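You operate a simulated robot arm through the tools that you are given. There is no shell and no other tool.

The job below is to be done with a simulated two-armed robot. You get a single attempt, and the scene is never put back.

TASK
Rack the winder's full pirn by its colour and latch the green pirn on in its place.
Fine: park the clip in the REST box. Lay pirns thick end to the wall.
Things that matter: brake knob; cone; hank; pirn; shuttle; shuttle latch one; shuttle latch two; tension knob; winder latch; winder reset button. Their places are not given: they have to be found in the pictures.

It is judged by the outcome, as a careful person would: the job done as asked, and still so three seconds after it is handed in. It fails if anything else is knocked over, pushed out of place, dropped, spilled or broken.

THE ROBOT
Two 7-joint arms with two-finger parallel grippers on one trunk that stands fixed in place. Base frame: the origin is at the foot of the trunk, x ahead of it, y to its left, z up. Units: m, rad, N and s.
The left shoulder is at [0.071, 0.156, 1.005], the right one opposite. Payload 3.91 kg a hand.
The tool frame of a hand sits at the grasp point between the pads (the TCP): z along the fingers, y along the line on which they close. The tips reach 0.03 m beyond it. The gripper opens to 0.11 m. The fingers are 0.02 m wide and 0.01 m thick; the gripper's body (0.048 by 0.112 m) begins 0.055 m behind the TCP.
Orientation is told as [roll, pitch, yaw] about the base's x, y, z axes, in that order, counted from this pose: with the fingers straight down and closing along the base's y, the tool's x points along the base's -x, its y along +y and its z along -z.

THE INTERFACE
- The arms move only by the tool play_rows. It takes "left_rows", "right_rows" or both (then of equal length, played together; a hand with none holds still); each is a list of rows, each an object (a shift or turn left out is 0, a gripper value left out holds the last) with "xyz": the shift along the base's x, y, z in m, a list of three; "rot": the turn, a rotation vector about the base's x, y, z in rad, a list of three. In form: [{"xyz": [x, y, z], "rot": [ax, ay, az]}, ...]. A call has 1 to 20 rows; each row shifts and turns the commanded pose from where the row before left it. "left_hand" and "right_hand" are, for a hand that has rows, the gripper command, from -1 (shut) to 1 (fully open), values between in proportion, set as the call begins (left out, the last holds). Each row takes 0.2 s and may step no farther than 0.05 m and 0.15 rad from the row before; otherwise, or with a gripper value out of range, the whole call is refused. A pose out of reach is approached as far as the arm can. The call stops where the force on the tool passes 40 N (or 10 N more than at its start, if that is more) or the arm is blocked; 0.2 s more then pass. The fingers move at their own pace (about 0.108 m/s each) and stop on an object; they squeeze with about 26 N. The grip force told is the motor's: it shows also when the fingers shut on nothing. Time passes only in rows, and 0.2 s behind the last, so rows that do not move let the fingers close. It gives the time, the measured TCP pose, the force on the tool (base axes), the opening and the grip force at its end, in the units of the frame above (readings bear some noise), with the torque about the TCP (base axes, N m) and any sound that the robot's microphone picked up.
- Cameras (640 x 400 px; columns grow to the right, rows downward): "scene" is now at [0.1409, 0.0162, 1.2454]; the picture's right is [0.17, -0.99, -0.00], its down [-0.45, -0.08, -0.89] and it looks along [0.88, 0.15, -0.46] (base axes); focal length 299 px, centre (320, 200). "left" rides on the left gripper at [0.072, -0.017, -0.103] in its tool frame; the picture's right is [0.23, 0.97, 0.00], its down [-0.76, 0.18, -0.62] and it looks along [-0.61, 0.14, 0.78] (tool axes); focal length 222 px, centre (320, 200). "right" rides on the right gripper at [0.072, 0.017, -0.103] in its tool frame; the picture's right is [-0.23, 0.97, 0.00], its down [-0.76, -0.18, -0.62] and it looks along [-0.61, -0.14, 0.78] (tool axes); focal length 222 px, centre (320, 200).
- capture(camera): a new picture of that camera. The clock stands still meanwhile.
- slide_trunk(by): slides the trunk up (or, below 0, down) by that many m; the arms and the scene camera ride with it, the base frame stays. It gives what a move gives, with no picture.
- aim_head(pan, tilt): turns the head with the scene camera to pan (to the left, within 1.501 rad either way) and tilt (down, from -0.506 to 1.204), counted from straight ahead of the robot. It gives what a move gives.
- locate(camera, pixels): for up to 12 pixels [column, row] of the newest picture of that camera ("zoom" is the newest enlarged one), the place [x, y, z] in the base frame of the surface seen there, good to about 0.003 m. The clock stands still meanwhile.
- zoom(camera, box): a new picture of the part [left, top, right, bottom] of that camera's present view, enlarged. The clock stands still meanwhile.
- sign_off(): hands the job in; it is judged then, once.

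Open the grippers and draw the arms clear of the work before you hand the job in, unless the task says otherwise.

The tools are called after ">>>" as name(argument=value, ...) on one line, values as JSON. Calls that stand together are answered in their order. play_rows: Moves the arms, as the interface text tells. Its arguments: {"type":"object","properties":{"left_rows":{"type":"array"},"left_hand":{"type":"number"},"right_rows":{"type":"array"},"right_hand":{"type":"number"}},"required":[]} The other tools are called the same way: slide_trunk (by) slides the trunk up or down; aim_head (pan, tilt) turns the head that bears the scene camera; capture (camera) takes a picture; locate (camera, pixels) gives the place of the surface under pixels of a picture; zoom (camera, box) takes an enlarged picture of a part of a camera's view; sign_off () hands the job in.

At the start:

```text
t: 0.0
left_ee_pos: [0.7641, 0.3747, 0.9942]
left_tcp_rot: [0.001, 0.0, 0.001]
left_contact_force: [-0.3, 0.5, -0.3]
left_moment: [0.01, -0.03, -0.01]
left_finger_gap: 0.1099
left_finger_force: 0.1
right_ee_pos: [0.7931, -0.3443, 1.0806]
right_tcp_rot: [0.0, 0.0, 0.0]
right_contact_force: [0.3, 0.2, 0.8]
right_moment: [0.02, 0.0, -0.02]
right_finger_gap: 0.1101
right_finger_force: 0.1
trunk travel left (down, up): [-0.45, 0.49]
head pan, tilt: [0.168, 0.476]
```

scene: 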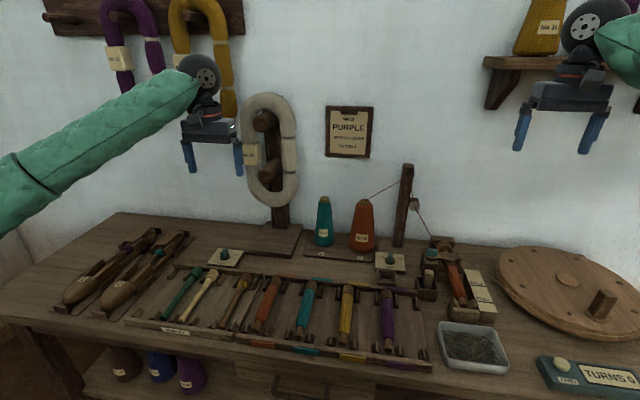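
right: 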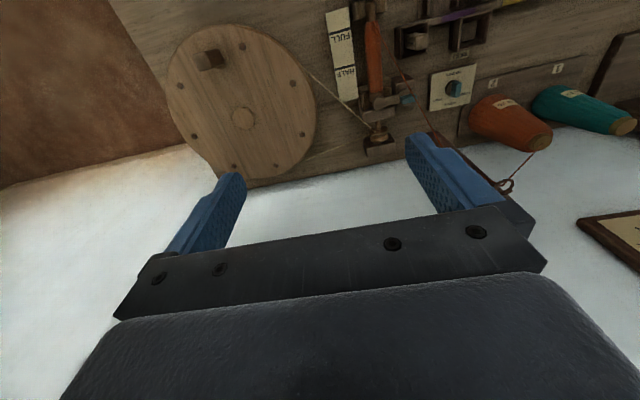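
left: 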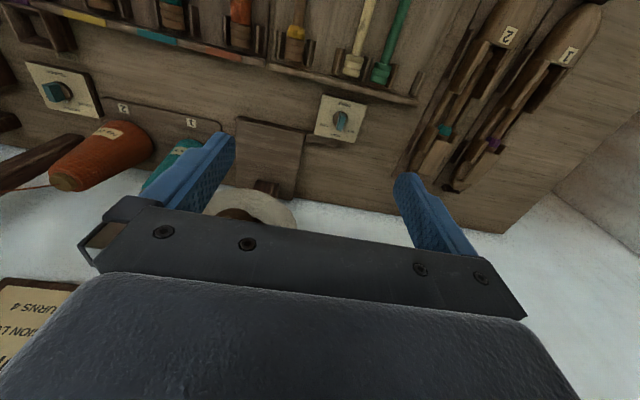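

I start by looking closer at the work area: the rack of pirns (cols 130-430, rows 265-360) and the winder (cols 370-500, rows 165-320).

>>> zoom(camera="scene", box=[360, 220, 520, 320])

>>> zoom(camera="scene", box=[120, 250, 440, 380])

>>> zoom(camera="scene", box=[310, 90, 390, 170])

>>> zoom(camera="scene", box=[420, 310, 640, 400])

```text
4.00 times, centred on (440, 270) of scene
```

zoom: 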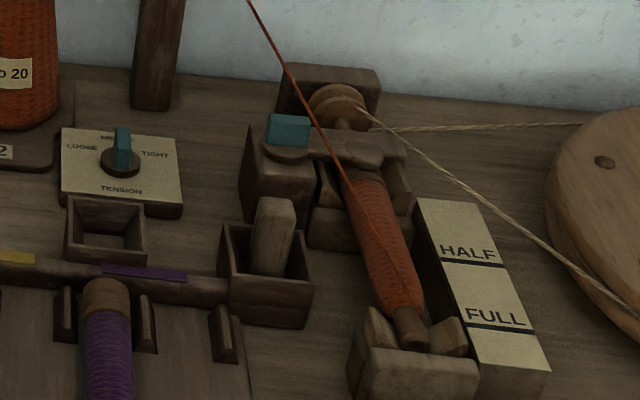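

```text
2.00 times, centred on (280, 315) of scene
```

zoom: 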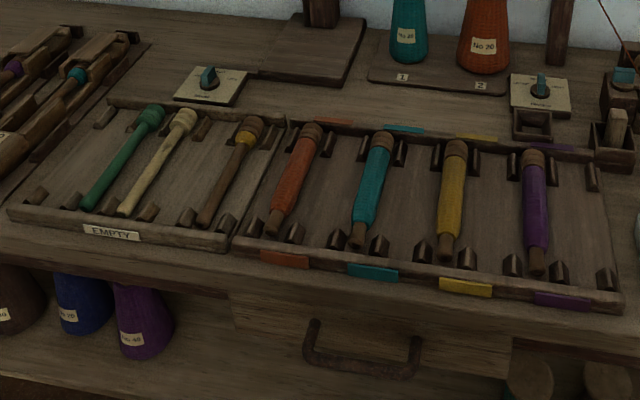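

```text
5.00 times, centred on (350, 130) of scene
```

zoom: 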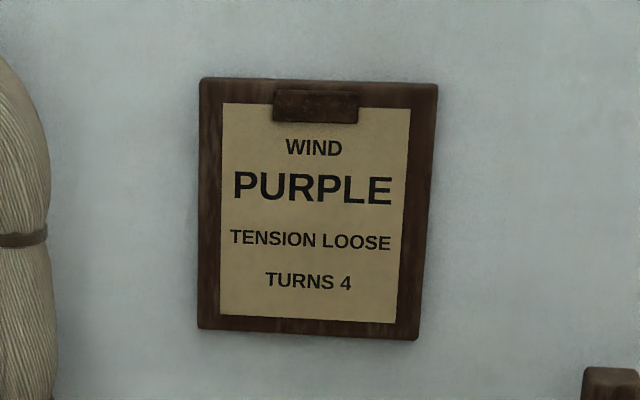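

```text
2.91 times, centred on (530, 355) of scene
```

zoom: 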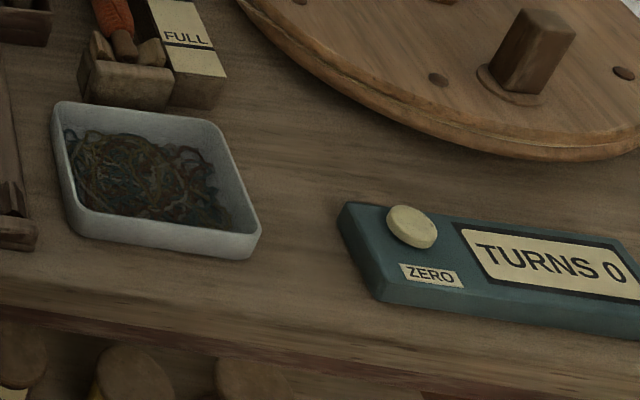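

The order card says WIND PURPLE, but my job is just the pirn swap. I look closer at the winder, the two small boxes beside it, and the rack's lanes.

>>> zoom(camera="scene", box=[370, 240, 434, 280])

>>> zoom(camera="scene", box=[410, 230, 474, 270])

>>> zoom(camera="scene", box=[230, 265, 440, 375])

>>> zoom(camera="right", box=[300, 0, 500, 160])

```text
10.00 times, centred on (402, 260) of scene
```

zoom: 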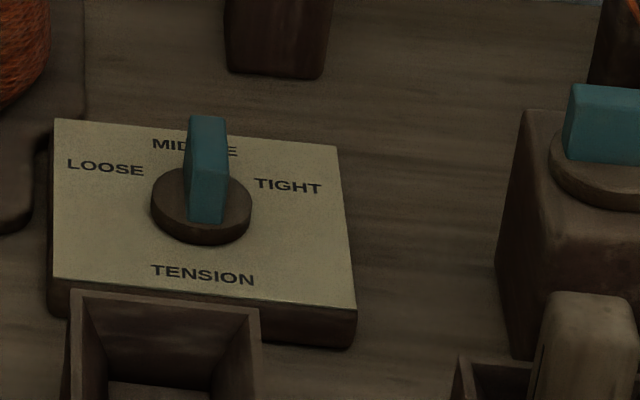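

```text
10.00 times, centred on (442, 250) of scene
```

zoom: 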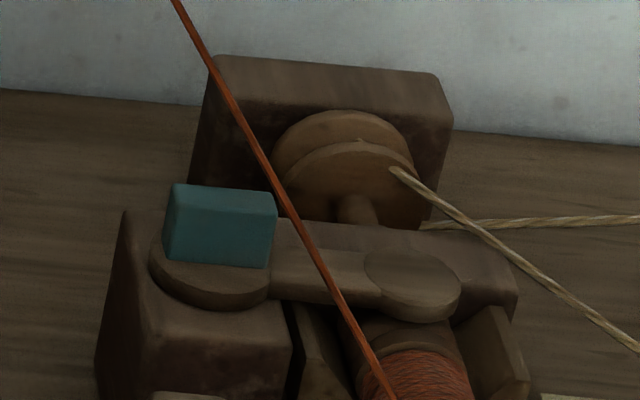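

```text
3.05 times, centred on (335, 320) of scene
```

zoom: 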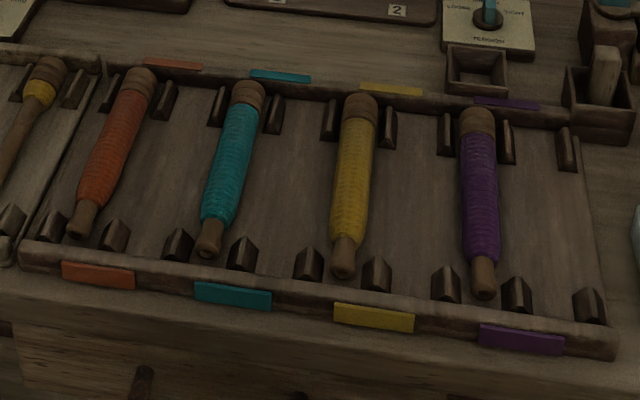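

```text
2.50 times, centred on (400, 80) of right
```

zoom: 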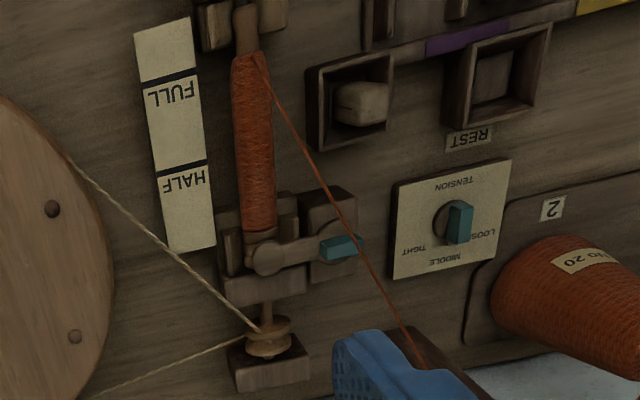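

The right camera shows a REST label at the empty small box (by the tension plate), and a pale block standing in the other box next to the winder, which should be the clip. I measure key places in the scene picture.

>>> capture(camera="scene")

>>> locate(camera="scene", pixels=[[429, 278], [386, 279], [440, 247], [432, 252], [455, 275], [463, 304], [455, 316], [213, 273], [185, 300], [164, 317], [276, 281], [259, 328]])

>>> aim_head(pan=-0.2, tilt=0.75)

```text
taken
```

scene: 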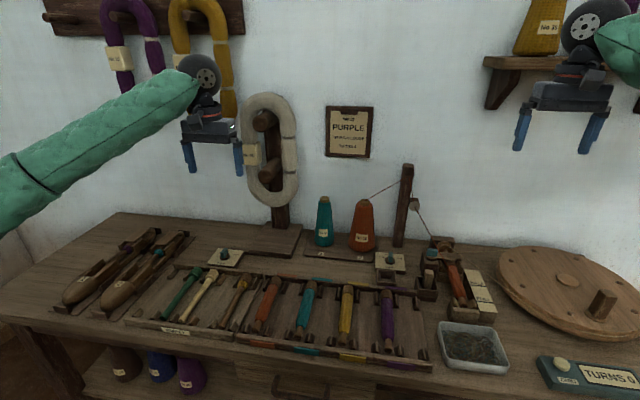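

```text
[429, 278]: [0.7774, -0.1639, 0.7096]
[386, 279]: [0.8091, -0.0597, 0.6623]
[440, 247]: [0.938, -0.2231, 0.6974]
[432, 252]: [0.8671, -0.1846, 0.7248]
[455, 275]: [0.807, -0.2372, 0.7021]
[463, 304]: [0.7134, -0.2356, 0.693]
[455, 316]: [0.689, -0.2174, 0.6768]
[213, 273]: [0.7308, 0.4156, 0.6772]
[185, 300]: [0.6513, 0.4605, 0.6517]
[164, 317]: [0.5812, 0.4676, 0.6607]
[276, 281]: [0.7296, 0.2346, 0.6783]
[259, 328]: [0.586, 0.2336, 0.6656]
```

```text
t: 0.8
left_ee_pos: [0.7646, 0.3745, 0.9956]
left_tcp_rot: [0.0, 0.0, 0.0]
left_contact_force: [-0.7, 0.6, 0.3]
left_moment: [0.0, 0.01, 0.01]
left_finger_gap: 0.11
left_finger_force: 0.0
right_ee_pos: [0.7934, -0.345, 1.0792]
right_tcp_rot: [0.0, 0.0, 0.0]
right_contact_force: [-0.5, -0.1, -0.1]
right_moment: [0.0, 0.01, -0.03]
right_finger_gap: 0.11
right_finger_force: 0.0
trunk travel left (down, up): [-0.45, 0.49]
head pan, tilt: [-0.201, 0.75]
```

Table is near z≈0.65. I take a new scene picture with the head tilted down on the winder side.

>>> capture(camera="scene")

>>> zoom(camera="scene", box=[240, 120, 400, 220])

```text
taken
```

scene: 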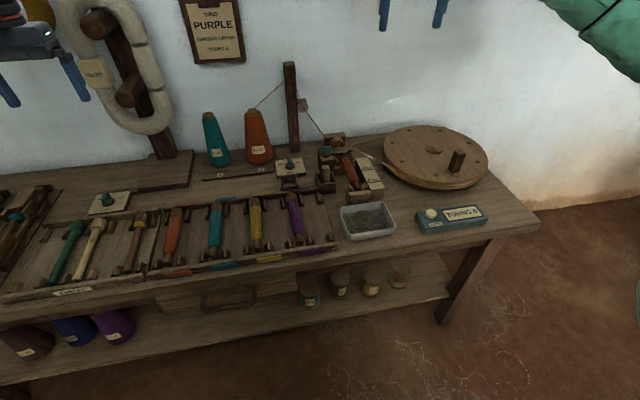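

```text
4.00 times, centred on (320, 170) of scene
```

zoom: 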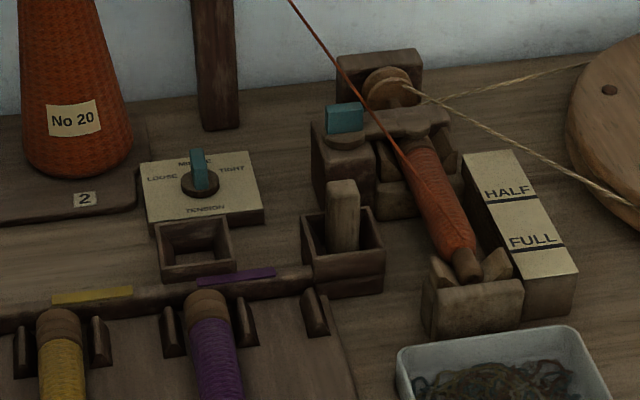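

The winder latch is a bar with a teal tab lying over the pirn's thick end; the thread runs from the post to the pirn above it. I bring the right hand to a viewing place in front of the winder, well above everything.

>>> play_rows(right_rows=[{"xyz": [-0.04, 0.0, 0]}, {"xyz": [-0.04, 0.02, -0.01]}, {"xyz": [-0.03, 0.03, -0.02]}, {"xyz": [-0.01, 0.03, -0.03]}, {"xyz": [0, 0.03, -0.03]}, {"xyz": [0, 0.03, -0.03]}, {"xyz": [0, 0.02, -0.03]}])

>>> capture(camera="right")

```text
t: 2.4
left_ee_pos: [0.7657, 0.3739, 0.9941]
left_tcp_rot: [0.0, 0.0, -0.001]
left_contact_force: [-0.3, -0.2, -1.2]
left_moment: [-0.01, 0.02, 0.0]
left_finger_gap: 0.1101
left_finger_force: 0.0
right_ee_pos: [0.674, -0.1847, 0.9305]
right_tcp_rot: [-0.001, -0.001, 0.0]
right_contact_force: [0.7, 0.0, 0.1]
right_moment: [-0.01, 0.03, -0.01]
right_finger_gap: 0.1101
right_finger_force: 0.0
trunk travel left (down, up): [-0.45, 0.49]
head pan, tilt: [-0.201, 0.75]
```

```text
taken
```

right: 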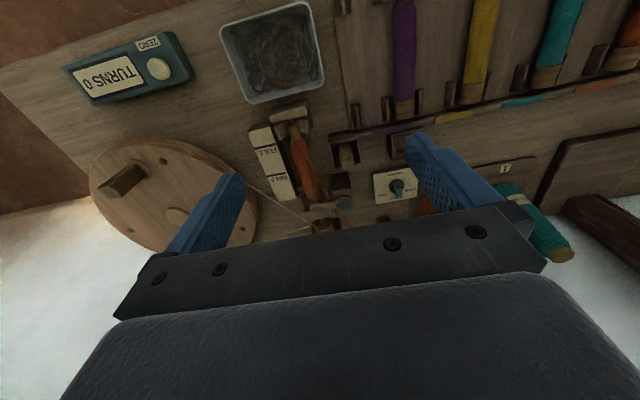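

The winder is at about (300,165) in the right picture; I enlarge it.

>>> zoom(camera="right", box=[240, 100, 400, 240])

```text
2.86 times, centred on (320, 170) of right
```

zoom: 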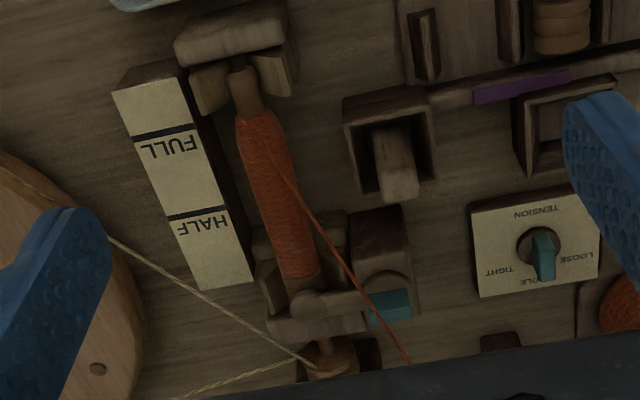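

I draw the hand back and lower for a clearer view of the winder from the front.

>>> play_rows(right_rows=[{"xyz": [-0.03, -0.01, -0.02]}, {"xyz": [-0.03, -0.01, -0.02]}, {"xyz": [-0.02, -0.01, -0.02]}, {"xyz": [-0.02, 0, -0.01]}])

>>> capture(camera="right")

>>> zoom(camera="right", box=[220, 130, 420, 255])

```text
t: 3.4
left_ee_pos: [0.7642, 0.3758, 0.9956]
left_tcp_rot: [-0.002, 0.0, 0.0]
left_contact_force: [-0.3, -0.8, -0.2]
left_moment: [0.02, 0.0, 0.0]
left_finger_gap: 0.11
left_finger_force: 0.0
right_ee_pos: [0.573, -0.2145, 0.8616]
right_tcp_rot: [0.001, 0.0, 0.001]
right_contact_force: [-0.7, -0.6, -0.2]
right_moment: [0.0, -0.02, 0.02]
right_finger_gap: 0.1099
right_finger_force: 0.0
trunk travel left (down, up): [-0.45, 0.49]
head pan, tilt: [-0.201, 0.75]
```

```text
taken
```

right: 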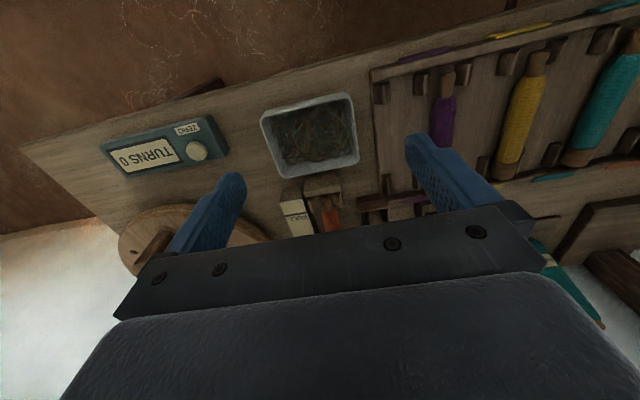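

```text
3.20 times, centred on (320, 192) of right
```

zoom: 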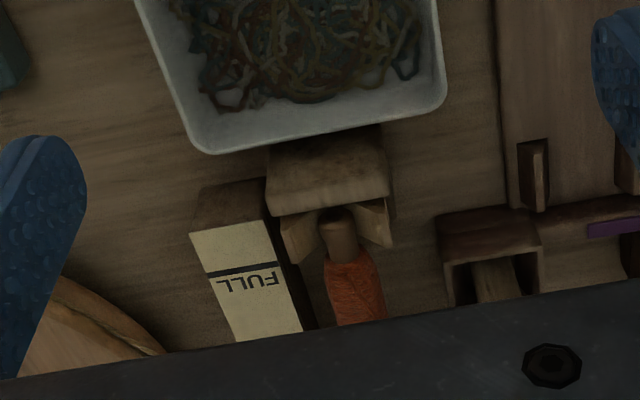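

The hand hides it from here; the scene camera's zoom is better. I enlarge the clip and its box, the latch, and the pirn's ends.

>>> zoom(camera="scene", box=[308, 155, 348, 200])

>>> locate(camera="zoom", pixels=[[320, 20], [320, 100], [300, 180], [200, 200], [440, 200], [400, 330], [180, 250], [250, 320], [450, 270]])

>>> zoom(camera="scene", box=[310, 130, 390, 210])

>>> locate(camera="zoom", pixels=[[270, 90], [240, 90], [330, 120], [420, 130], [350, 220], [400, 310], [440, 370], [455, 400], [470, 420], [300, 100], [380, 150], [400, 100]])

```text
8.89 times, centred on (328, 178) of scene
```

zoom: 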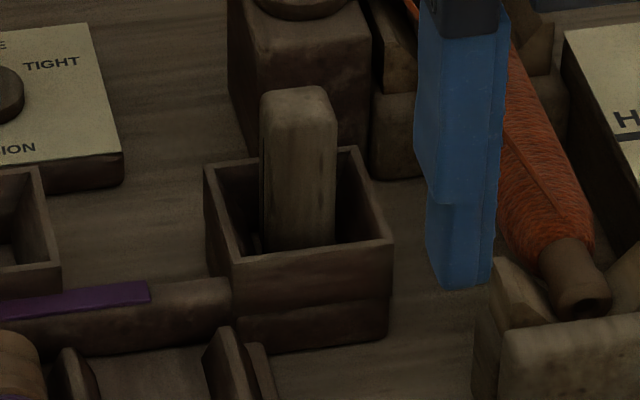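

```text
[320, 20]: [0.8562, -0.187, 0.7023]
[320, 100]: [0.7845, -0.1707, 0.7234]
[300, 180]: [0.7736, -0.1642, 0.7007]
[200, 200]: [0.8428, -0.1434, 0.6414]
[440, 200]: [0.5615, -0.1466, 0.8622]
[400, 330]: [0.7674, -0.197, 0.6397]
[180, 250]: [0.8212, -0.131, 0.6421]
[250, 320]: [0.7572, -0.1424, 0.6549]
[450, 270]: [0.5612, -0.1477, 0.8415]
```

```text
5.00 times, centred on (350, 170) of scene
```

zoom: 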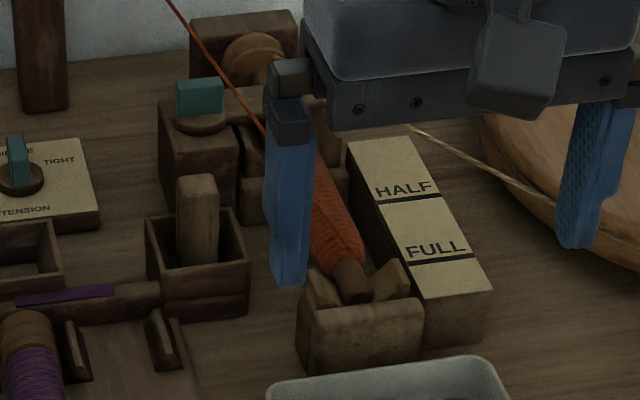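

```text
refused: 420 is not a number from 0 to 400
```

The right hand now blocks the scene view of the pirn; I move it to the right and up, out of the way.

>>> play_rows(right_rows=[{"xyz": [0, -0.03, 0.03]}, {"xyz": [0, -0.04, 0.02]}, {"xyz": [0, -0.045, 0.02]}, {"xyz": [0, -0.045, 0.02]}, {"xyz": [0, -0.045, 0.02]}, {"xyz": [0, -0.04, 0.02]}])

>>> zoom(camera="scene", box=[310, 130, 390, 210])

>>> locate(camera="zoom", pixels=[[200, 80], [200, 105], [230, 110], [290, 110], [275, 140], [310, 200], [335, 250], [350, 280], [365, 280], [360, 320], [310, 285], [390, 270]])

```text
t: 4.8
left_ee_pos: [0.7635, 0.3748, 0.9955]
left_tcp_rot: [0.001, -0.001, 0.002]
left_contact_force: [0.0, 0.1, 0.1]
left_moment: [-0.02, -0.01, 0.02]
left_finger_gap: 0.11
left_finger_force: 0.1
right_ee_pos: [0.5721, -0.4601, 0.9915]
right_tcp_rot: [0.001, -0.001, 0.002]
right_contact_force: [0.2, -0.6, 0.4]
right_moment: [-0.02, 0.0, 0.02]
right_finger_gap: 0.1102
right_finger_force: 0.1
trunk travel left (down, up): [-0.45, 0.49]
head pan, tilt: [-0.201, 0.75]
```

```text
5.00 times, centred on (350, 170) of scene
```

zoom: 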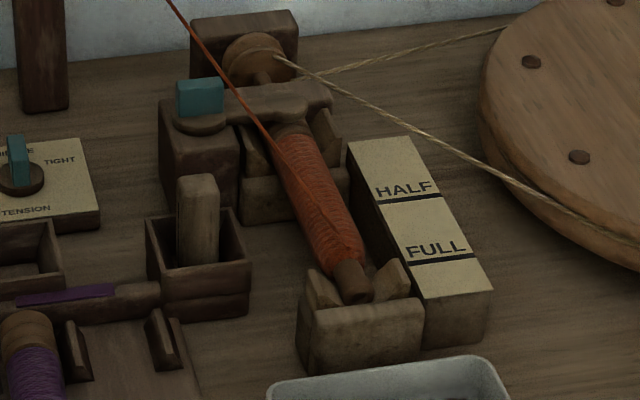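

```text
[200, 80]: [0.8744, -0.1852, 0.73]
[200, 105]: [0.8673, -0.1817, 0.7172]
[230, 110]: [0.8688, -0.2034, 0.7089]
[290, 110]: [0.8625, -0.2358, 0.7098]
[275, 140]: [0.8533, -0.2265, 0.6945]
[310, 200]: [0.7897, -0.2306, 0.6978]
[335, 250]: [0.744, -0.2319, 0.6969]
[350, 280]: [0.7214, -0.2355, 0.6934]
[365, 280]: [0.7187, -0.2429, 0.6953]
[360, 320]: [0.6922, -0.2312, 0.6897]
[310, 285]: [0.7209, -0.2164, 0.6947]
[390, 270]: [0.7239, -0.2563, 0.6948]
```

The view is clear now. I enlarge the clip's box and the REST box and measure their rims.

>>> zoom(camera="scene", box=[272, 150, 352, 200])

>>> locate(camera="zoom", pixels=[[315, 180], [335, 250], [450, 233], [420, 160], [375, 115], [355, 98], [390, 98], [352, 190], [395, 190], [375, 110], [360, 180], [385, 180]])

>>> locate(camera="zoom", pixels=[[22, 188], [35, 265], [172, 250], [145, 175], [80, 180], [95, 258], [30, 225], [158, 215], [100, 215], [60, 235], [130, 230], [100, 235]])

```text
8.00 times, centred on (312, 175) of scene
```

zoom: 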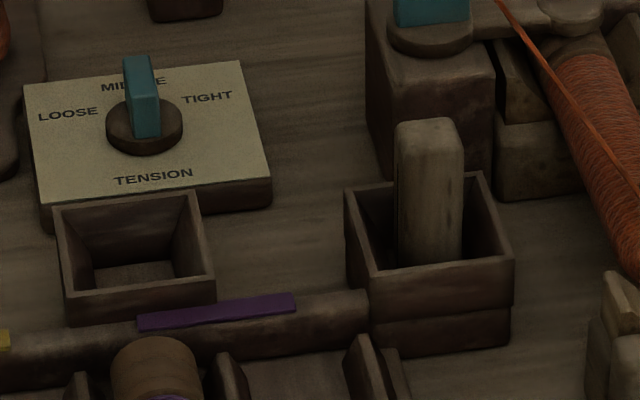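

```text
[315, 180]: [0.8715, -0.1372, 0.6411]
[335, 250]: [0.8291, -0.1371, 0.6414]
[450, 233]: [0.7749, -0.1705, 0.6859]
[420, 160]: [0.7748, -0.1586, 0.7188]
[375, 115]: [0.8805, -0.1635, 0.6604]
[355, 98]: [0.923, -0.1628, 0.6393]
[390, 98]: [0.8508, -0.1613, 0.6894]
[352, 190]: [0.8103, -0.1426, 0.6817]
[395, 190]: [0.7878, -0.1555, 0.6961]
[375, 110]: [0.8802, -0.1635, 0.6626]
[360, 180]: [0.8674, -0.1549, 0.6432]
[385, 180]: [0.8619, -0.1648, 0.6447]
```

```text
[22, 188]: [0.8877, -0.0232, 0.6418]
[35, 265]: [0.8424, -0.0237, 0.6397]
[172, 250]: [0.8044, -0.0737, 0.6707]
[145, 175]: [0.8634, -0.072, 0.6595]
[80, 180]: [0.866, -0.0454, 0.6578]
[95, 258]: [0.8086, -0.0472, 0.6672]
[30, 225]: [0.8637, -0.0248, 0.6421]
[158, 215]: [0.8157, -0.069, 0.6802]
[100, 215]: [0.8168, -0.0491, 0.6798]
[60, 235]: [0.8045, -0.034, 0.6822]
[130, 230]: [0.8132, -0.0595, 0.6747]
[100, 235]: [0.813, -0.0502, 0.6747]
```

I measure the corners of the two boxes and of the clip itself more carefully from this enlarged picture.

>>> locate(camera="zoom", pixels=[[57, 210], [70, 293], [212, 277], [193, 195], [130, 272], [110, 280], [160, 268], [125, 200], [140, 290], [63, 260], [205, 240], [140, 310]])

>>> locate(camera="zoom", pixels=[[348, 195], [373, 275], [510, 258], [480, 175], [415, 125], [450, 122], [430, 130], [400, 140], [430, 200], [430, 255], [410, 250], [455, 245]])

>>> locate(camera="zoom", pixels=[[440, 290], [440, 330], [500, 220], [400, 210], [470, 200], [385, 240], [360, 230], [405, 170], [403, 200], [458, 160], [460, 200], [430, 118]])

```text
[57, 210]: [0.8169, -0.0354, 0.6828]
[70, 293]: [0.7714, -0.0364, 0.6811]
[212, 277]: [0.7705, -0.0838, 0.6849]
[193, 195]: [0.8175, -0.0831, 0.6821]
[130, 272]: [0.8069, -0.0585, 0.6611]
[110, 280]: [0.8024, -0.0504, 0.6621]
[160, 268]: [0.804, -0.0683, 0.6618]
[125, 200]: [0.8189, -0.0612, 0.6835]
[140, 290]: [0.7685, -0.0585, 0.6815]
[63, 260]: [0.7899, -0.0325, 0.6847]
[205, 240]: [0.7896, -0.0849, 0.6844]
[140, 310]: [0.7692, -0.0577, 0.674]
```

```text
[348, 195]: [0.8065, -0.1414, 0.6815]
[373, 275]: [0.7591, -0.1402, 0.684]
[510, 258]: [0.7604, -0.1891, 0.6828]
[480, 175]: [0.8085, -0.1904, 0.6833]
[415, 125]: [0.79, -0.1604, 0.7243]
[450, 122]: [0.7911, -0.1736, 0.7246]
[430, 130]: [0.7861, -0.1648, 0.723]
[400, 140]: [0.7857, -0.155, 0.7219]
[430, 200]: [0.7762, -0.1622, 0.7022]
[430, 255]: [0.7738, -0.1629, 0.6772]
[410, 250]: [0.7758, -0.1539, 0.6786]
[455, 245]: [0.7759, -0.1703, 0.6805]
```

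```text
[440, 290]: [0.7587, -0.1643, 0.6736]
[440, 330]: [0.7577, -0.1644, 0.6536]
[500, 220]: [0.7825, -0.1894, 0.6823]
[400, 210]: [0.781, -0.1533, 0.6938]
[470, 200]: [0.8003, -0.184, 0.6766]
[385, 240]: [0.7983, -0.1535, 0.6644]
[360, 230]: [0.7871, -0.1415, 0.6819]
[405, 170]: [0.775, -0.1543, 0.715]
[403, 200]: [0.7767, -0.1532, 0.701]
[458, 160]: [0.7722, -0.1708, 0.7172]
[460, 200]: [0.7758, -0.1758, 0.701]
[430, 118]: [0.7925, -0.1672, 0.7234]
```

REST box: rim x 0.768–0.819, y −0.034…−0.085, floor z≈0.661. Clip: x 0.774–0.793, y −0.153…−0.176, top z≈0.724. Next, the winder latch closely, and the shuttle latches for comparison.

>>> zoom(camera="scene", box=[312, 128, 368, 163])

>>> locate(camera="zoom", pixels=[[250, 170], [350, 180], [355, 215], [265, 215], [300, 175], [300, 240], [250, 250], [420, 200], [500, 200], [540, 210], [470, 165], [590, 170]])

>>> aim_head(pan=0.5, tilt=0.65)

>>> capture(camera="scene")

```text
11.43 times, centred on (340, 146) of scene
```

zoom: 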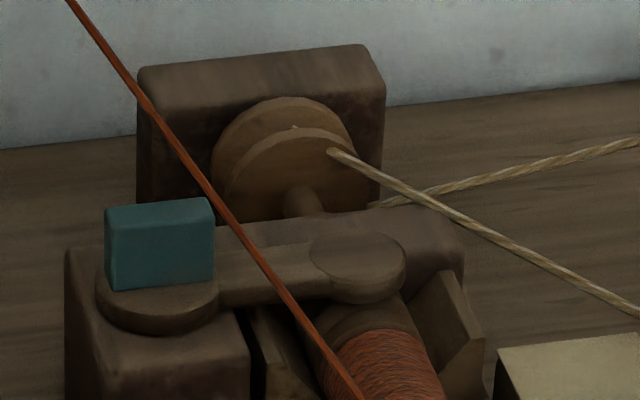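

```text
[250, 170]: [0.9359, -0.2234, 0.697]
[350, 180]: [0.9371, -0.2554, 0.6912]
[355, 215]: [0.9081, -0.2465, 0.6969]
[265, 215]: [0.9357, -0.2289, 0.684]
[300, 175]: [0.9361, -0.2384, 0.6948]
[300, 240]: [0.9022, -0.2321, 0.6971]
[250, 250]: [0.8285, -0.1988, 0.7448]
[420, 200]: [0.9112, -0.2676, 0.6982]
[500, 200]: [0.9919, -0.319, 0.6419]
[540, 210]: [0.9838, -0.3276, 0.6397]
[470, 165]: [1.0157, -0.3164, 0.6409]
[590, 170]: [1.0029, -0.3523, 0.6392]
```

```text
t: 5.9
left_ee_pos: [0.7644, 0.3747, 0.995]
left_tcp_rot: [0.001, 0.0, 0.0]
left_contact_force: [0.1, 0.0, -0.2]
left_moment: [0.01, 0.0, 0.0]
left_finger_gap: 0.1098
left_finger_force: 0.1
right_ee_pos: [0.5722, -0.4601, 0.9926]
right_tcp_rot: [-0.001, -0.001, 0.001]
right_contact_force: [-0.8, 0.6, -0.7]
right_moment: [-0.02, 0.01, 0.01]
right_finger_gap: 0.1101
right_finger_force: 0.0
trunk travel left (down, up): [-0.45, 0.49]
head pan, tilt: [0.499, 0.649]
```

```text
taken
```

scene: 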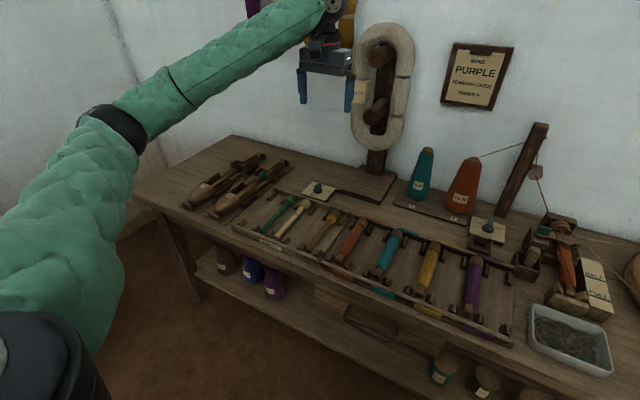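

Now the shuttles (cols 190–280, rows 150–210) and the EMPTY tray.

>>> zoom(camera="scene", box=[180, 145, 300, 220])

>>> zoom(camera="scene", box=[220, 180, 380, 280])

>>> locate(camera="zoom", pixels=[[285, 85], [270, 95], [230, 145], [170, 205], [160, 215], [345, 95], [230, 215], [300, 70], [240, 95], [320, 95], [145, 195], [195, 220]])

```text
5.33 times, centred on (240, 182) of scene
```

zoom: 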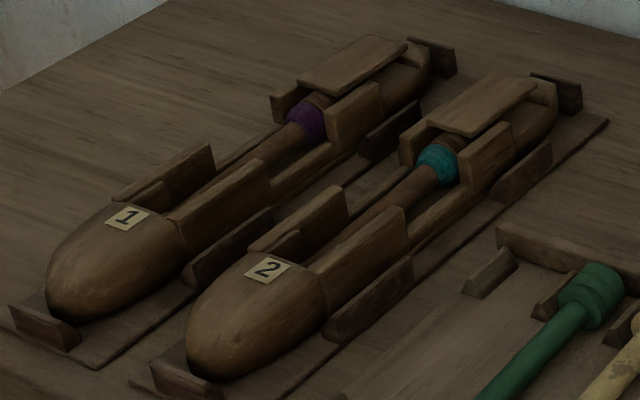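

```text
4.00 times, centred on (300, 230) of scene
```

zoom: 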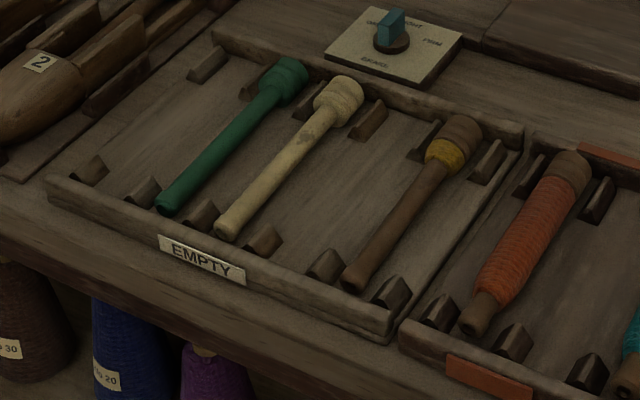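

```text
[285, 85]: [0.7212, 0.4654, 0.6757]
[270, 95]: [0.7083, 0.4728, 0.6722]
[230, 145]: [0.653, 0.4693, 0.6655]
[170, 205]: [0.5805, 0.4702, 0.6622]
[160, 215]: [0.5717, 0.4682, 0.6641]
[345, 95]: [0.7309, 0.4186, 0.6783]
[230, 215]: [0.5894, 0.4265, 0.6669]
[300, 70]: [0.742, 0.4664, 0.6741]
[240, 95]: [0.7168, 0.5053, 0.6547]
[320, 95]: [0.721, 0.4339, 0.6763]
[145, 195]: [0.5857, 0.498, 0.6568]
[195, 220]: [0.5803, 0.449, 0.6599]
```

Green pirn: lies along x at y≈0.468, x 0.57–0.745. Now I look back at the winder to measure the clearances around the pirn there (gauge at its right, cradle blocks).

>>> aim_head(pan=-0.25, tilt=0.6)

>>> capture(camera="scene")

```text
t: 7.0
left_ee_pos: [0.7636, 0.3755, 0.9952]
left_tcp_rot: [0.0, 0.0, -0.001]
left_contact_force: [-0.3, -0.1, -0.9]
left_moment: [0.0, 0.02, -0.01]
left_finger_gap: 0.1099
left_finger_force: 0.1
right_ee_pos: [0.5735, -0.4602, 0.991]
right_tcp_rot: [0.0, 0.001, 0.001]
right_contact_force: [0.0, -0.4, 0.6]
right_moment: [-0.01, -0.01, 0.01]
right_finger_gap: 0.11
right_finger_force: 0.0
trunk travel left (down, up): [-0.45, 0.49]
head pan, tilt: [-0.25, 0.6]
```

```text
taken
```

scene: 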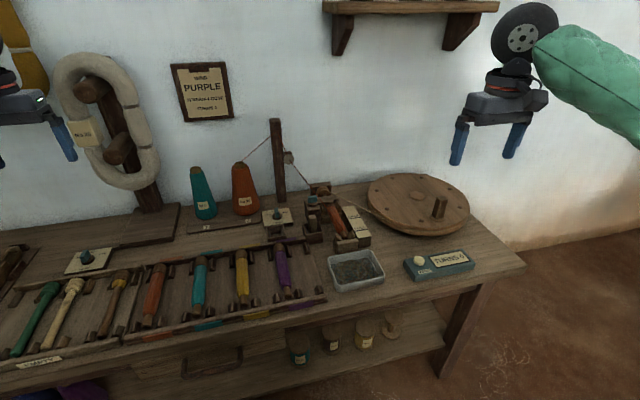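

>>> zoom(camera="scene", box=[296, 178, 376, 258])

>>> locate(camera="zoom", pixels=[[345, 140], [370, 140], [360, 180], [380, 200], [365, 215], [400, 230], [420, 280], [440, 300], [350, 285], [300, 290], [320, 310], [380, 300]])

>>> locate(camera="zoom", pixels=[[305, 200], [280, 110], [300, 120], [315, 160], [330, 190], [340, 230], [320, 240], [310, 210], [240, 130], [280, 180], [300, 320], [285, 350]])

```text
5.00 times, centred on (336, 218) of scene
```

zoom: 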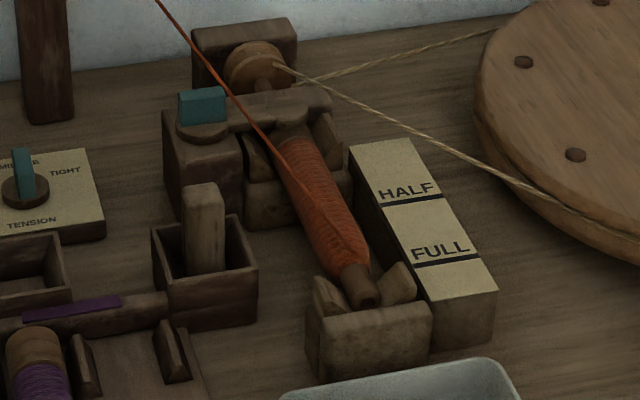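

```text
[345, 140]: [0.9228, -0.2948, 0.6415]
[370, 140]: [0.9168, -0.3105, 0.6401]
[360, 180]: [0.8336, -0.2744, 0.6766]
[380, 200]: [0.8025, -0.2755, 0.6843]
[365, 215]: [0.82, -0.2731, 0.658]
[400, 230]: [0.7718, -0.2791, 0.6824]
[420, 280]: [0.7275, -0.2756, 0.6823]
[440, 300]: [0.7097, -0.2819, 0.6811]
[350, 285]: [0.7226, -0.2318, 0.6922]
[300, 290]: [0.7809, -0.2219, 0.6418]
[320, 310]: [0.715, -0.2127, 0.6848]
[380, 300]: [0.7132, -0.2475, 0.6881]
```

```text
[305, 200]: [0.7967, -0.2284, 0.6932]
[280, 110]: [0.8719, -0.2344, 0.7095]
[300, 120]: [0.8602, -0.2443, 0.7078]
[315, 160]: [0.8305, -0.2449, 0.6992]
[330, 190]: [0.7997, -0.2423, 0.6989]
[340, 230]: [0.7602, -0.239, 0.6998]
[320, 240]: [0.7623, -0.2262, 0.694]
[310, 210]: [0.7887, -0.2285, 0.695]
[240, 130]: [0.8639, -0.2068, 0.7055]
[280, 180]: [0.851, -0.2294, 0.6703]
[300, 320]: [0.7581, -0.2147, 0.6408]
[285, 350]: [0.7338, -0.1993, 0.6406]
```

Gauge edge at y≈−0.2735 (top z 0.683); full pirn axis ≈ y −0.238, z 0.689, radius ~0.011. Now I measure the rack's orange lane and its empty second slot.

>>> zoom(camera="scene", box=[110, 240, 230, 340])

>>> locate(camera="zoom", pixels=[[270, 105], [225, 250], [190, 350], [475, 90], [465, 200], [430, 330], [205, 125], [310, 125], [420, 80], [330, 320], [240, 360], [345, 220]])

```text
4.00 times, centred on (170, 290) of scene
```

zoom: 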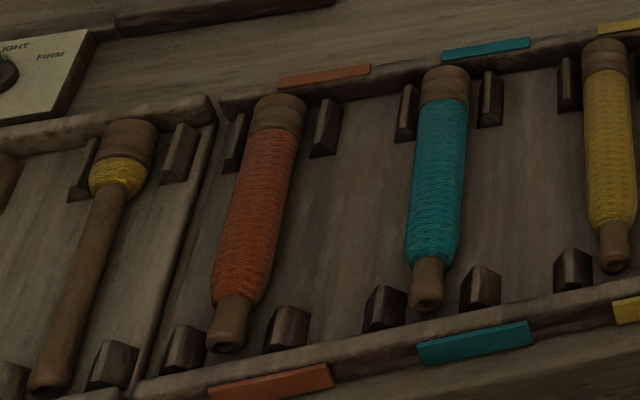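

```text
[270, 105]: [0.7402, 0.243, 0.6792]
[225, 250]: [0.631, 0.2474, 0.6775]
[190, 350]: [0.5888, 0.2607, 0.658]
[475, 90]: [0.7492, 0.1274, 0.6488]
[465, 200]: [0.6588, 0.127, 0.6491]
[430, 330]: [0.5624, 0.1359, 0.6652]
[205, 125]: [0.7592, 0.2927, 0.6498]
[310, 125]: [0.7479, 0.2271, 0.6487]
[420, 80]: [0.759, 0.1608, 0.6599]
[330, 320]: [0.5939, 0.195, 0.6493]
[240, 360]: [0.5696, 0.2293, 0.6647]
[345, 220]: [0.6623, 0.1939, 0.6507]
```

I measure the posts that bound the slots: wall-side at (235,140), (325,130), (405,115), (490,100), front at (183,345), (287,325), (385,305), (480,288).

>>> locate(camera="zoom", pixels=[[242, 118], [330, 103], [410, 90], [490, 76], [190, 330], [290, 312], [388, 292], [483, 270], [325, 140], [405, 125], [287, 335], [385, 315]])

>>> locate(camera="zoom", pixels=[[280, 97], [300, 105], [255, 105], [278, 125], [445, 70], [445, 90], [440, 130], [430, 250], [425, 290], [425, 305], [230, 310], [225, 340]])

```text
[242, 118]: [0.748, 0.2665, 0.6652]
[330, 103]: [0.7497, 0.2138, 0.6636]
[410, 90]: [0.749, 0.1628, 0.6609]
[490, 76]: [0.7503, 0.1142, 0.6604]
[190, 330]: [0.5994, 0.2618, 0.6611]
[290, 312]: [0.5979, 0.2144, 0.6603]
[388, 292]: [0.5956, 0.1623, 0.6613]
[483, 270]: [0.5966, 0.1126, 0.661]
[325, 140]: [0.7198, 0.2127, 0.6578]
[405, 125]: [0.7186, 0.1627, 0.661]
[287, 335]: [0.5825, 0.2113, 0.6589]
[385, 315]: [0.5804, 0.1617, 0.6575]
```

```text
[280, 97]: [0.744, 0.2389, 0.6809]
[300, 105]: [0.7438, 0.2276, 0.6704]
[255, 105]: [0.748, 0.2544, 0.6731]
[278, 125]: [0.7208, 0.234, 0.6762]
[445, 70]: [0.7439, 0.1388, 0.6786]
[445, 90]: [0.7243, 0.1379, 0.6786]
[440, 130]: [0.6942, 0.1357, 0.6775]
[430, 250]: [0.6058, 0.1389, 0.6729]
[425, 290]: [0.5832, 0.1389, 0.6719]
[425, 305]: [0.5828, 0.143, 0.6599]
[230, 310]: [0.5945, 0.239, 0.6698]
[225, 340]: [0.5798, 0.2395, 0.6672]
```

Slots: posts at y = 0.264, 0.214, 0.163, 0.113, so the empty orange-lane slot is centred at y≈0.188 (floor z 0.650). First the clip: I bring the right hand above it with the gripper opened to ~5 cm.

>>> play_rows(right_rows=[{"xyz": [0.0212, 0.0295, -0.01]}, {"xyz": [0.0212, 0.0295, -0.01]}, {"xyz": [0.0212, 0.0295, -0.01]}, {"xyz": [0.0212, 0.0295, -0.02]}, {"xyz": [0.0212, 0.0295, -0.02]}, {"xyz": [0.0212, 0.0295, -0.02]}, {"xyz": [0.0212, 0.0295, -0.02]}, {"xyz": [0.0212, 0.0295, -0.02]}, {"xyz": [0.0212, 0.0295, -0.02]}, {"xyz": [0.0212, 0.0295, -0.02]}, {}], right_hand=-0.09)

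>>> capture(camera="right")

>>> zoom(camera="scene", box=[256, 158, 376, 258])

```text
t: 9.4
left_ee_pos: [0.7626, 0.3739, 0.9957]
left_tcp_rot: [-0.001, 0.0, 0.0]
left_contact_force: [0.3, 0.8, -0.3]
left_moment: [0.06, -0.01, 0.0]
left_finger_gap: 0.11
left_finger_force: 0.0
right_ee_pos: [0.7844, -0.1652, 0.8206]
right_tcp_rot: [-0.001, 0.001, 0.0]
right_contact_force: [0.2, -0.2, -0.3]
right_moment: [0.0, -0.03, 0.01]
right_finger_gap: 0.05
right_finger_force: 0.0
trunk travel left (down, up): [-0.45, 0.49]
head pan, tilt: [-0.25, 0.6]
```

```text
taken
```

right: 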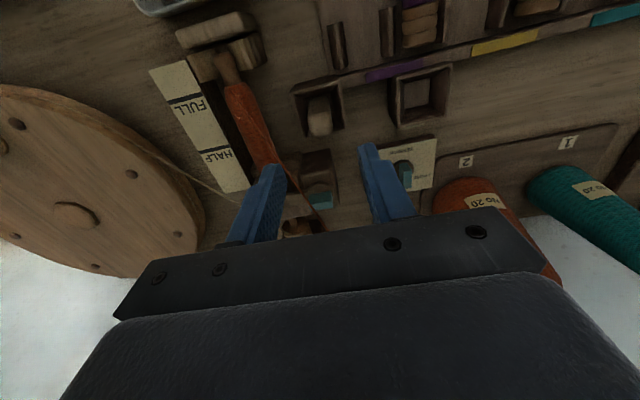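

```text
4.00 times, centred on (316, 208) of scene
```

zoom: 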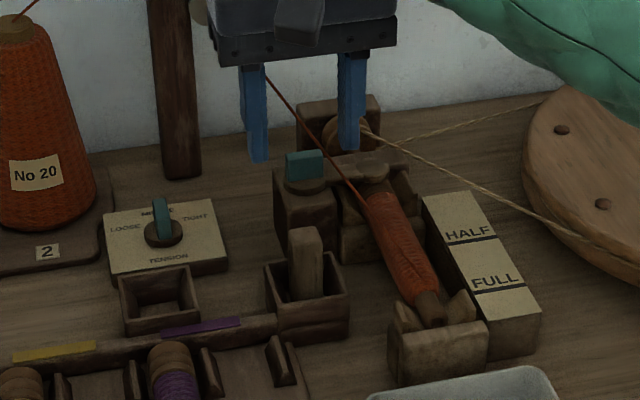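

The hand is over the clip. I lower 6 cm and check the alignment.

>>> play_rows(right_rows=[{"xyz": [0, 0, -0.03]}, {"xyz": [0, 0, -0.03]}, {}])

>>> zoom(camera="right", box=[220, 60, 440, 220])

>>> zoom(camera="scene", box=[296, 178, 366, 238])

```text
t: 10.2
left_ee_pos: [0.7634, 0.3752, 0.995]
left_tcp_rot: [0.0, -0.001, -0.001]
left_contact_force: [0.3, 0.4, 0.3]
left_moment: [0.02, -0.02, 0.01]
left_finger_gap: 0.11
left_finger_force: 0.1
right_ee_pos: [0.7853, -0.1641, 0.7623]
right_tcp_rot: [0.0, -0.001, 0.0]
right_contact_force: [0.3, -0.2, -0.5]
right_moment: [-0.01, -0.01, 0.0]
right_finger_gap: 0.0502
right_finger_force: 0.0
trunk travel left (down, up): [-0.45, 0.49]
head pan, tilt: [-0.25, 0.6]
```

```text
2.50 times, centred on (330, 140) of right
```

zoom: 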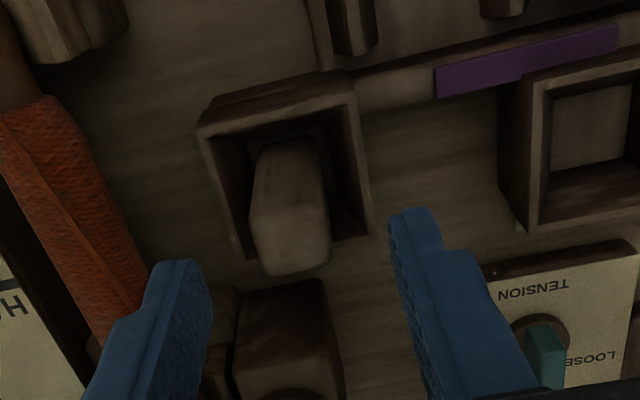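

```text
6.67 times, centred on (331, 208) of scene
```

zoom: 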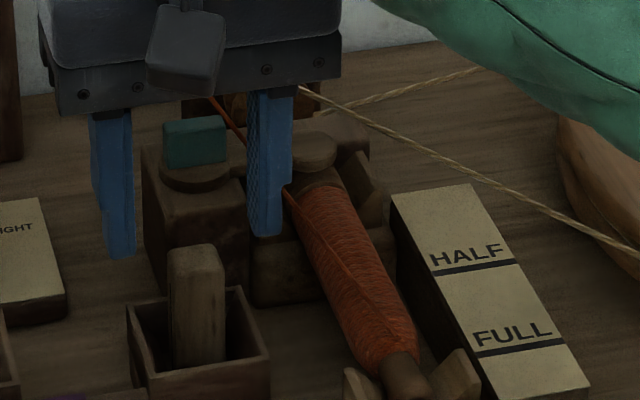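

Alignment looks good; I check the clip's top face from the wrist camera to fix x and y.

>>> locate(camera="zoom", pixels=[[172, 255], [218, 255], [195, 250], [180, 250], [212, 250], [195, 330]])

>>> zoom(camera="right", box=[220, 60, 440, 220])

>>> locate(camera="zoom", pixels=[[258, 225], [325, 225], [290, 225], [262, 265], [325, 262], [290, 268], [265, 180], [312, 180], [290, 150]])

```text
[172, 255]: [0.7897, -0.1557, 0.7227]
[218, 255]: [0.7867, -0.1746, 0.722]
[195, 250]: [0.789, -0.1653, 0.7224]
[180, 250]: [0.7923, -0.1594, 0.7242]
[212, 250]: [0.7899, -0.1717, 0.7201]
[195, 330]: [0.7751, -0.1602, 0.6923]
```

```text
2.50 times, centred on (330, 140) of right
```

zoom: 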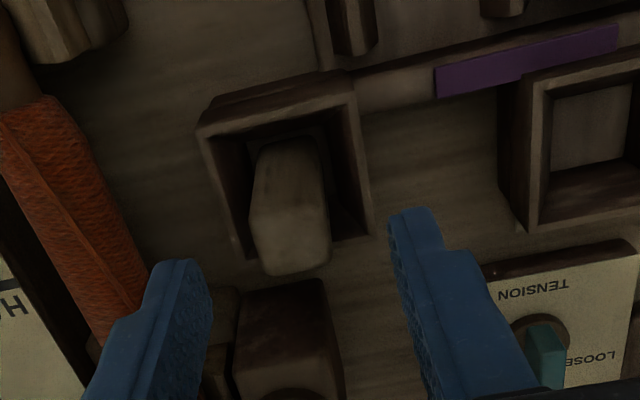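

```text
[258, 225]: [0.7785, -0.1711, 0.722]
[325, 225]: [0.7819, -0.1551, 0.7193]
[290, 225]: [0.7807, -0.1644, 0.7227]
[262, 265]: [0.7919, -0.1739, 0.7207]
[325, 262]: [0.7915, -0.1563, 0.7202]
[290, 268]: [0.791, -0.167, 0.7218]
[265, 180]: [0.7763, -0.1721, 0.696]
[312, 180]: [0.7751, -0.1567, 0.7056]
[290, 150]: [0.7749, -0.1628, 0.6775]
```

Clip centre (0.7845, −0.165), top z 0.722. I descend so the tips stay just above the box rim, and close.

>>> play_rows(right_rows=[{"xyz": [0, 0, -0.022]}, {"xyz": [0, 0, -0.02]}, {}])

>>> play_rows(right_rows=[{}, {}, {}], right_hand=-1)

```text
t: 11.0
left_ee_pos: [0.7639, 0.3752, 0.9952]
left_tcp_rot: [0.0, 0.0, 0.001]
left_contact_force: [0.1, 0.4, 0.5]
left_moment: [-0.02, 0.02, -0.02]
left_finger_gap: 0.1098
left_finger_force: 0.1
right_ee_pos: [0.7859, -0.1638, 0.7182]
right_tcp_rot: [-0.001, 0.001, 0.001]
right_contact_force: [-0.6, 0.1, 0.0]
right_moment: [-0.06, 0.01, -0.01]
right_finger_gap: 0.0502
right_finger_force: 0.0
trunk travel left (down, up): [-0.45, 0.49]
head pan, tilt: [-0.25, 0.6]
```

```text
t: 11.8
left_ee_pos: [0.7641, 0.3744, 0.9942]
left_tcp_rot: [0.001, 0.0, 0.001]
left_contact_force: [-0.7, -0.3, -0.8]
left_moment: [0.0, -0.03, -0.02]
left_finger_gap: 0.11
left_finger_force: 0.0
right_ee_pos: [0.7841, -0.1638, 0.7187]
right_tcp_rot: [0.0, -0.001, -0.001]
right_contact_force: [0.8, 0.4, -0.3]
right_moment: [-0.03, 0.02, 0.04]
right_finger_gap: 0.021
right_finger_force: 26.1
trunk travel left (down, up): [-0.45, 0.49]
head pan, tilt: [-0.25, 0.6]
```

The gap stopped at 0.021 m with 26 N, so the clip is held. I lift it clear of the box by 8 cm.

>>> play_rows(right_rows=[{"xyz": [0, 0, 0.01]}, {"xyz": [0, 0, 0.02]}, {"xyz": [0, 0, 0.025]}, {"xyz": [0, 0, 0.025]}, {}])

>>> zoom(camera="right", box=[220, 60, 440, 220])

>>> zoom(camera="scene", box=[256, 158, 376, 258])

```text
t: 13.0
left_ee_pos: [0.7651, 0.3755, 0.9944]
left_tcp_rot: [0.0, -0.001, 0.0]
left_contact_force: [-0.1, 1.3, -0.1]
left_moment: [0.01, 0.01, -0.01]
left_finger_gap: 0.1099
left_finger_force: 0.0
right_ee_pos: [0.7849, -0.1652, 0.7981]
right_tcp_rot: [0.0, 0.003, 0.0]
right_contact_force: [0.4, 0.2, -0.5]
right_moment: [0.0, -0.01, 0.03]
right_finger_gap: 0.0209
right_finger_force: 25.5
trunk travel left (down, up): [-0.45, 0.49]
head pan, tilt: [-0.25, 0.6]
```

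```text
2.50 times, centred on (330, 140) of right
```

zoom: 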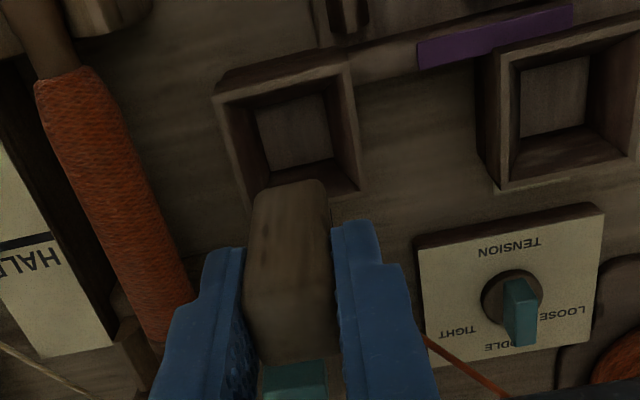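

```text
4.00 times, centred on (316, 208) of scene
```

zoom: 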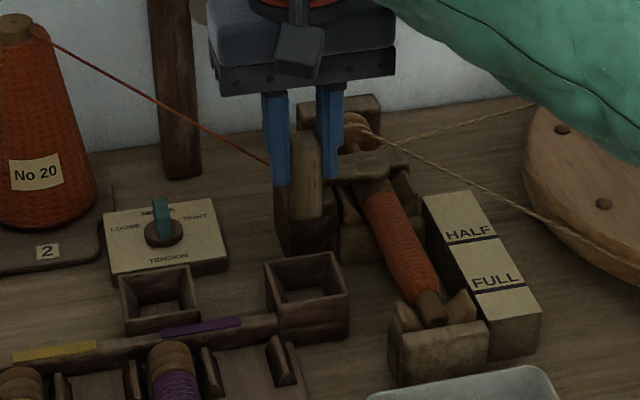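

The clip came out and the yarn now runs from the cone to the clip. I carry it over to the REST box (centre ≈ 0.7935, −0.059), staying at this height.

>>> play_rows(right_rows=[{"xyz": [0.002, 0.026, 0]}, {"xyz": [0.002, 0.027, 0]}, {"xyz": [0.003, 0.027, 0]}, {"xyz": [0.0025, 0.026, 0]}, {}])

>>> zoom(camera="right", box=[220, 60, 440, 220])

>>> zoom(camera="scene", box=[236, 158, 356, 258])

```text
t: 14.2
left_ee_pos: [0.765, 0.374, 0.9943]
left_tcp_rot: [0.001, -0.001, 0.0]
left_contact_force: [-1.0, -1.2, -0.4]
left_moment: [-0.02, 0.0, -0.03]
left_finger_gap: 0.1098
left_finger_force: 0.0
right_ee_pos: [0.7937, -0.0578, 0.7976]
right_tcp_rot: [0.001, 0.0, 0.0]
right_contact_force: [-0.1, 0.3, -0.5]
right_moment: [-0.01, -0.02, 0.03]
right_finger_gap: 0.0208
right_finger_force: 25.6
trunk travel left (down, up): [-0.45, 0.49]
head pan, tilt: [-0.25, 0.6]
```

```text
2.50 times, centred on (330, 140) of right
```

zoom: 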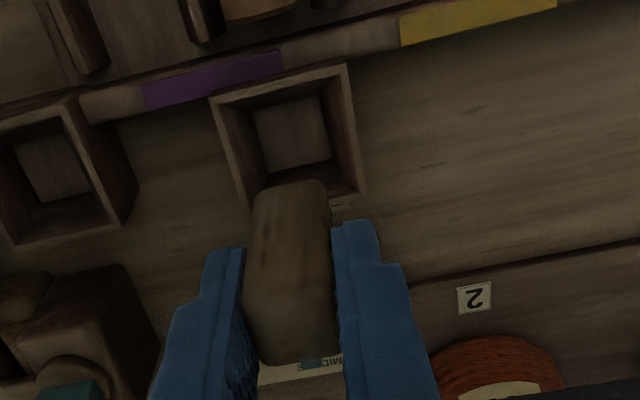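

```text
4.00 times, centred on (296, 208) of scene
```

zoom: 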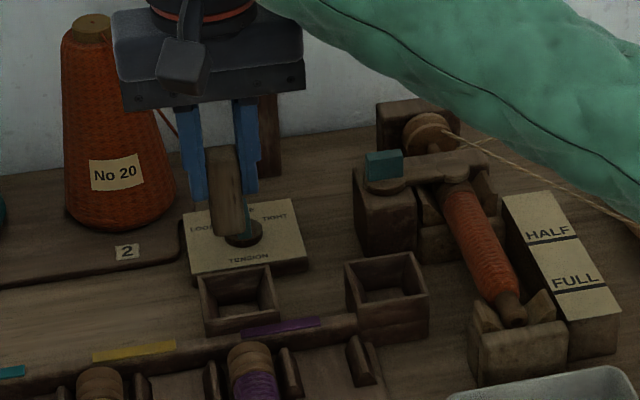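

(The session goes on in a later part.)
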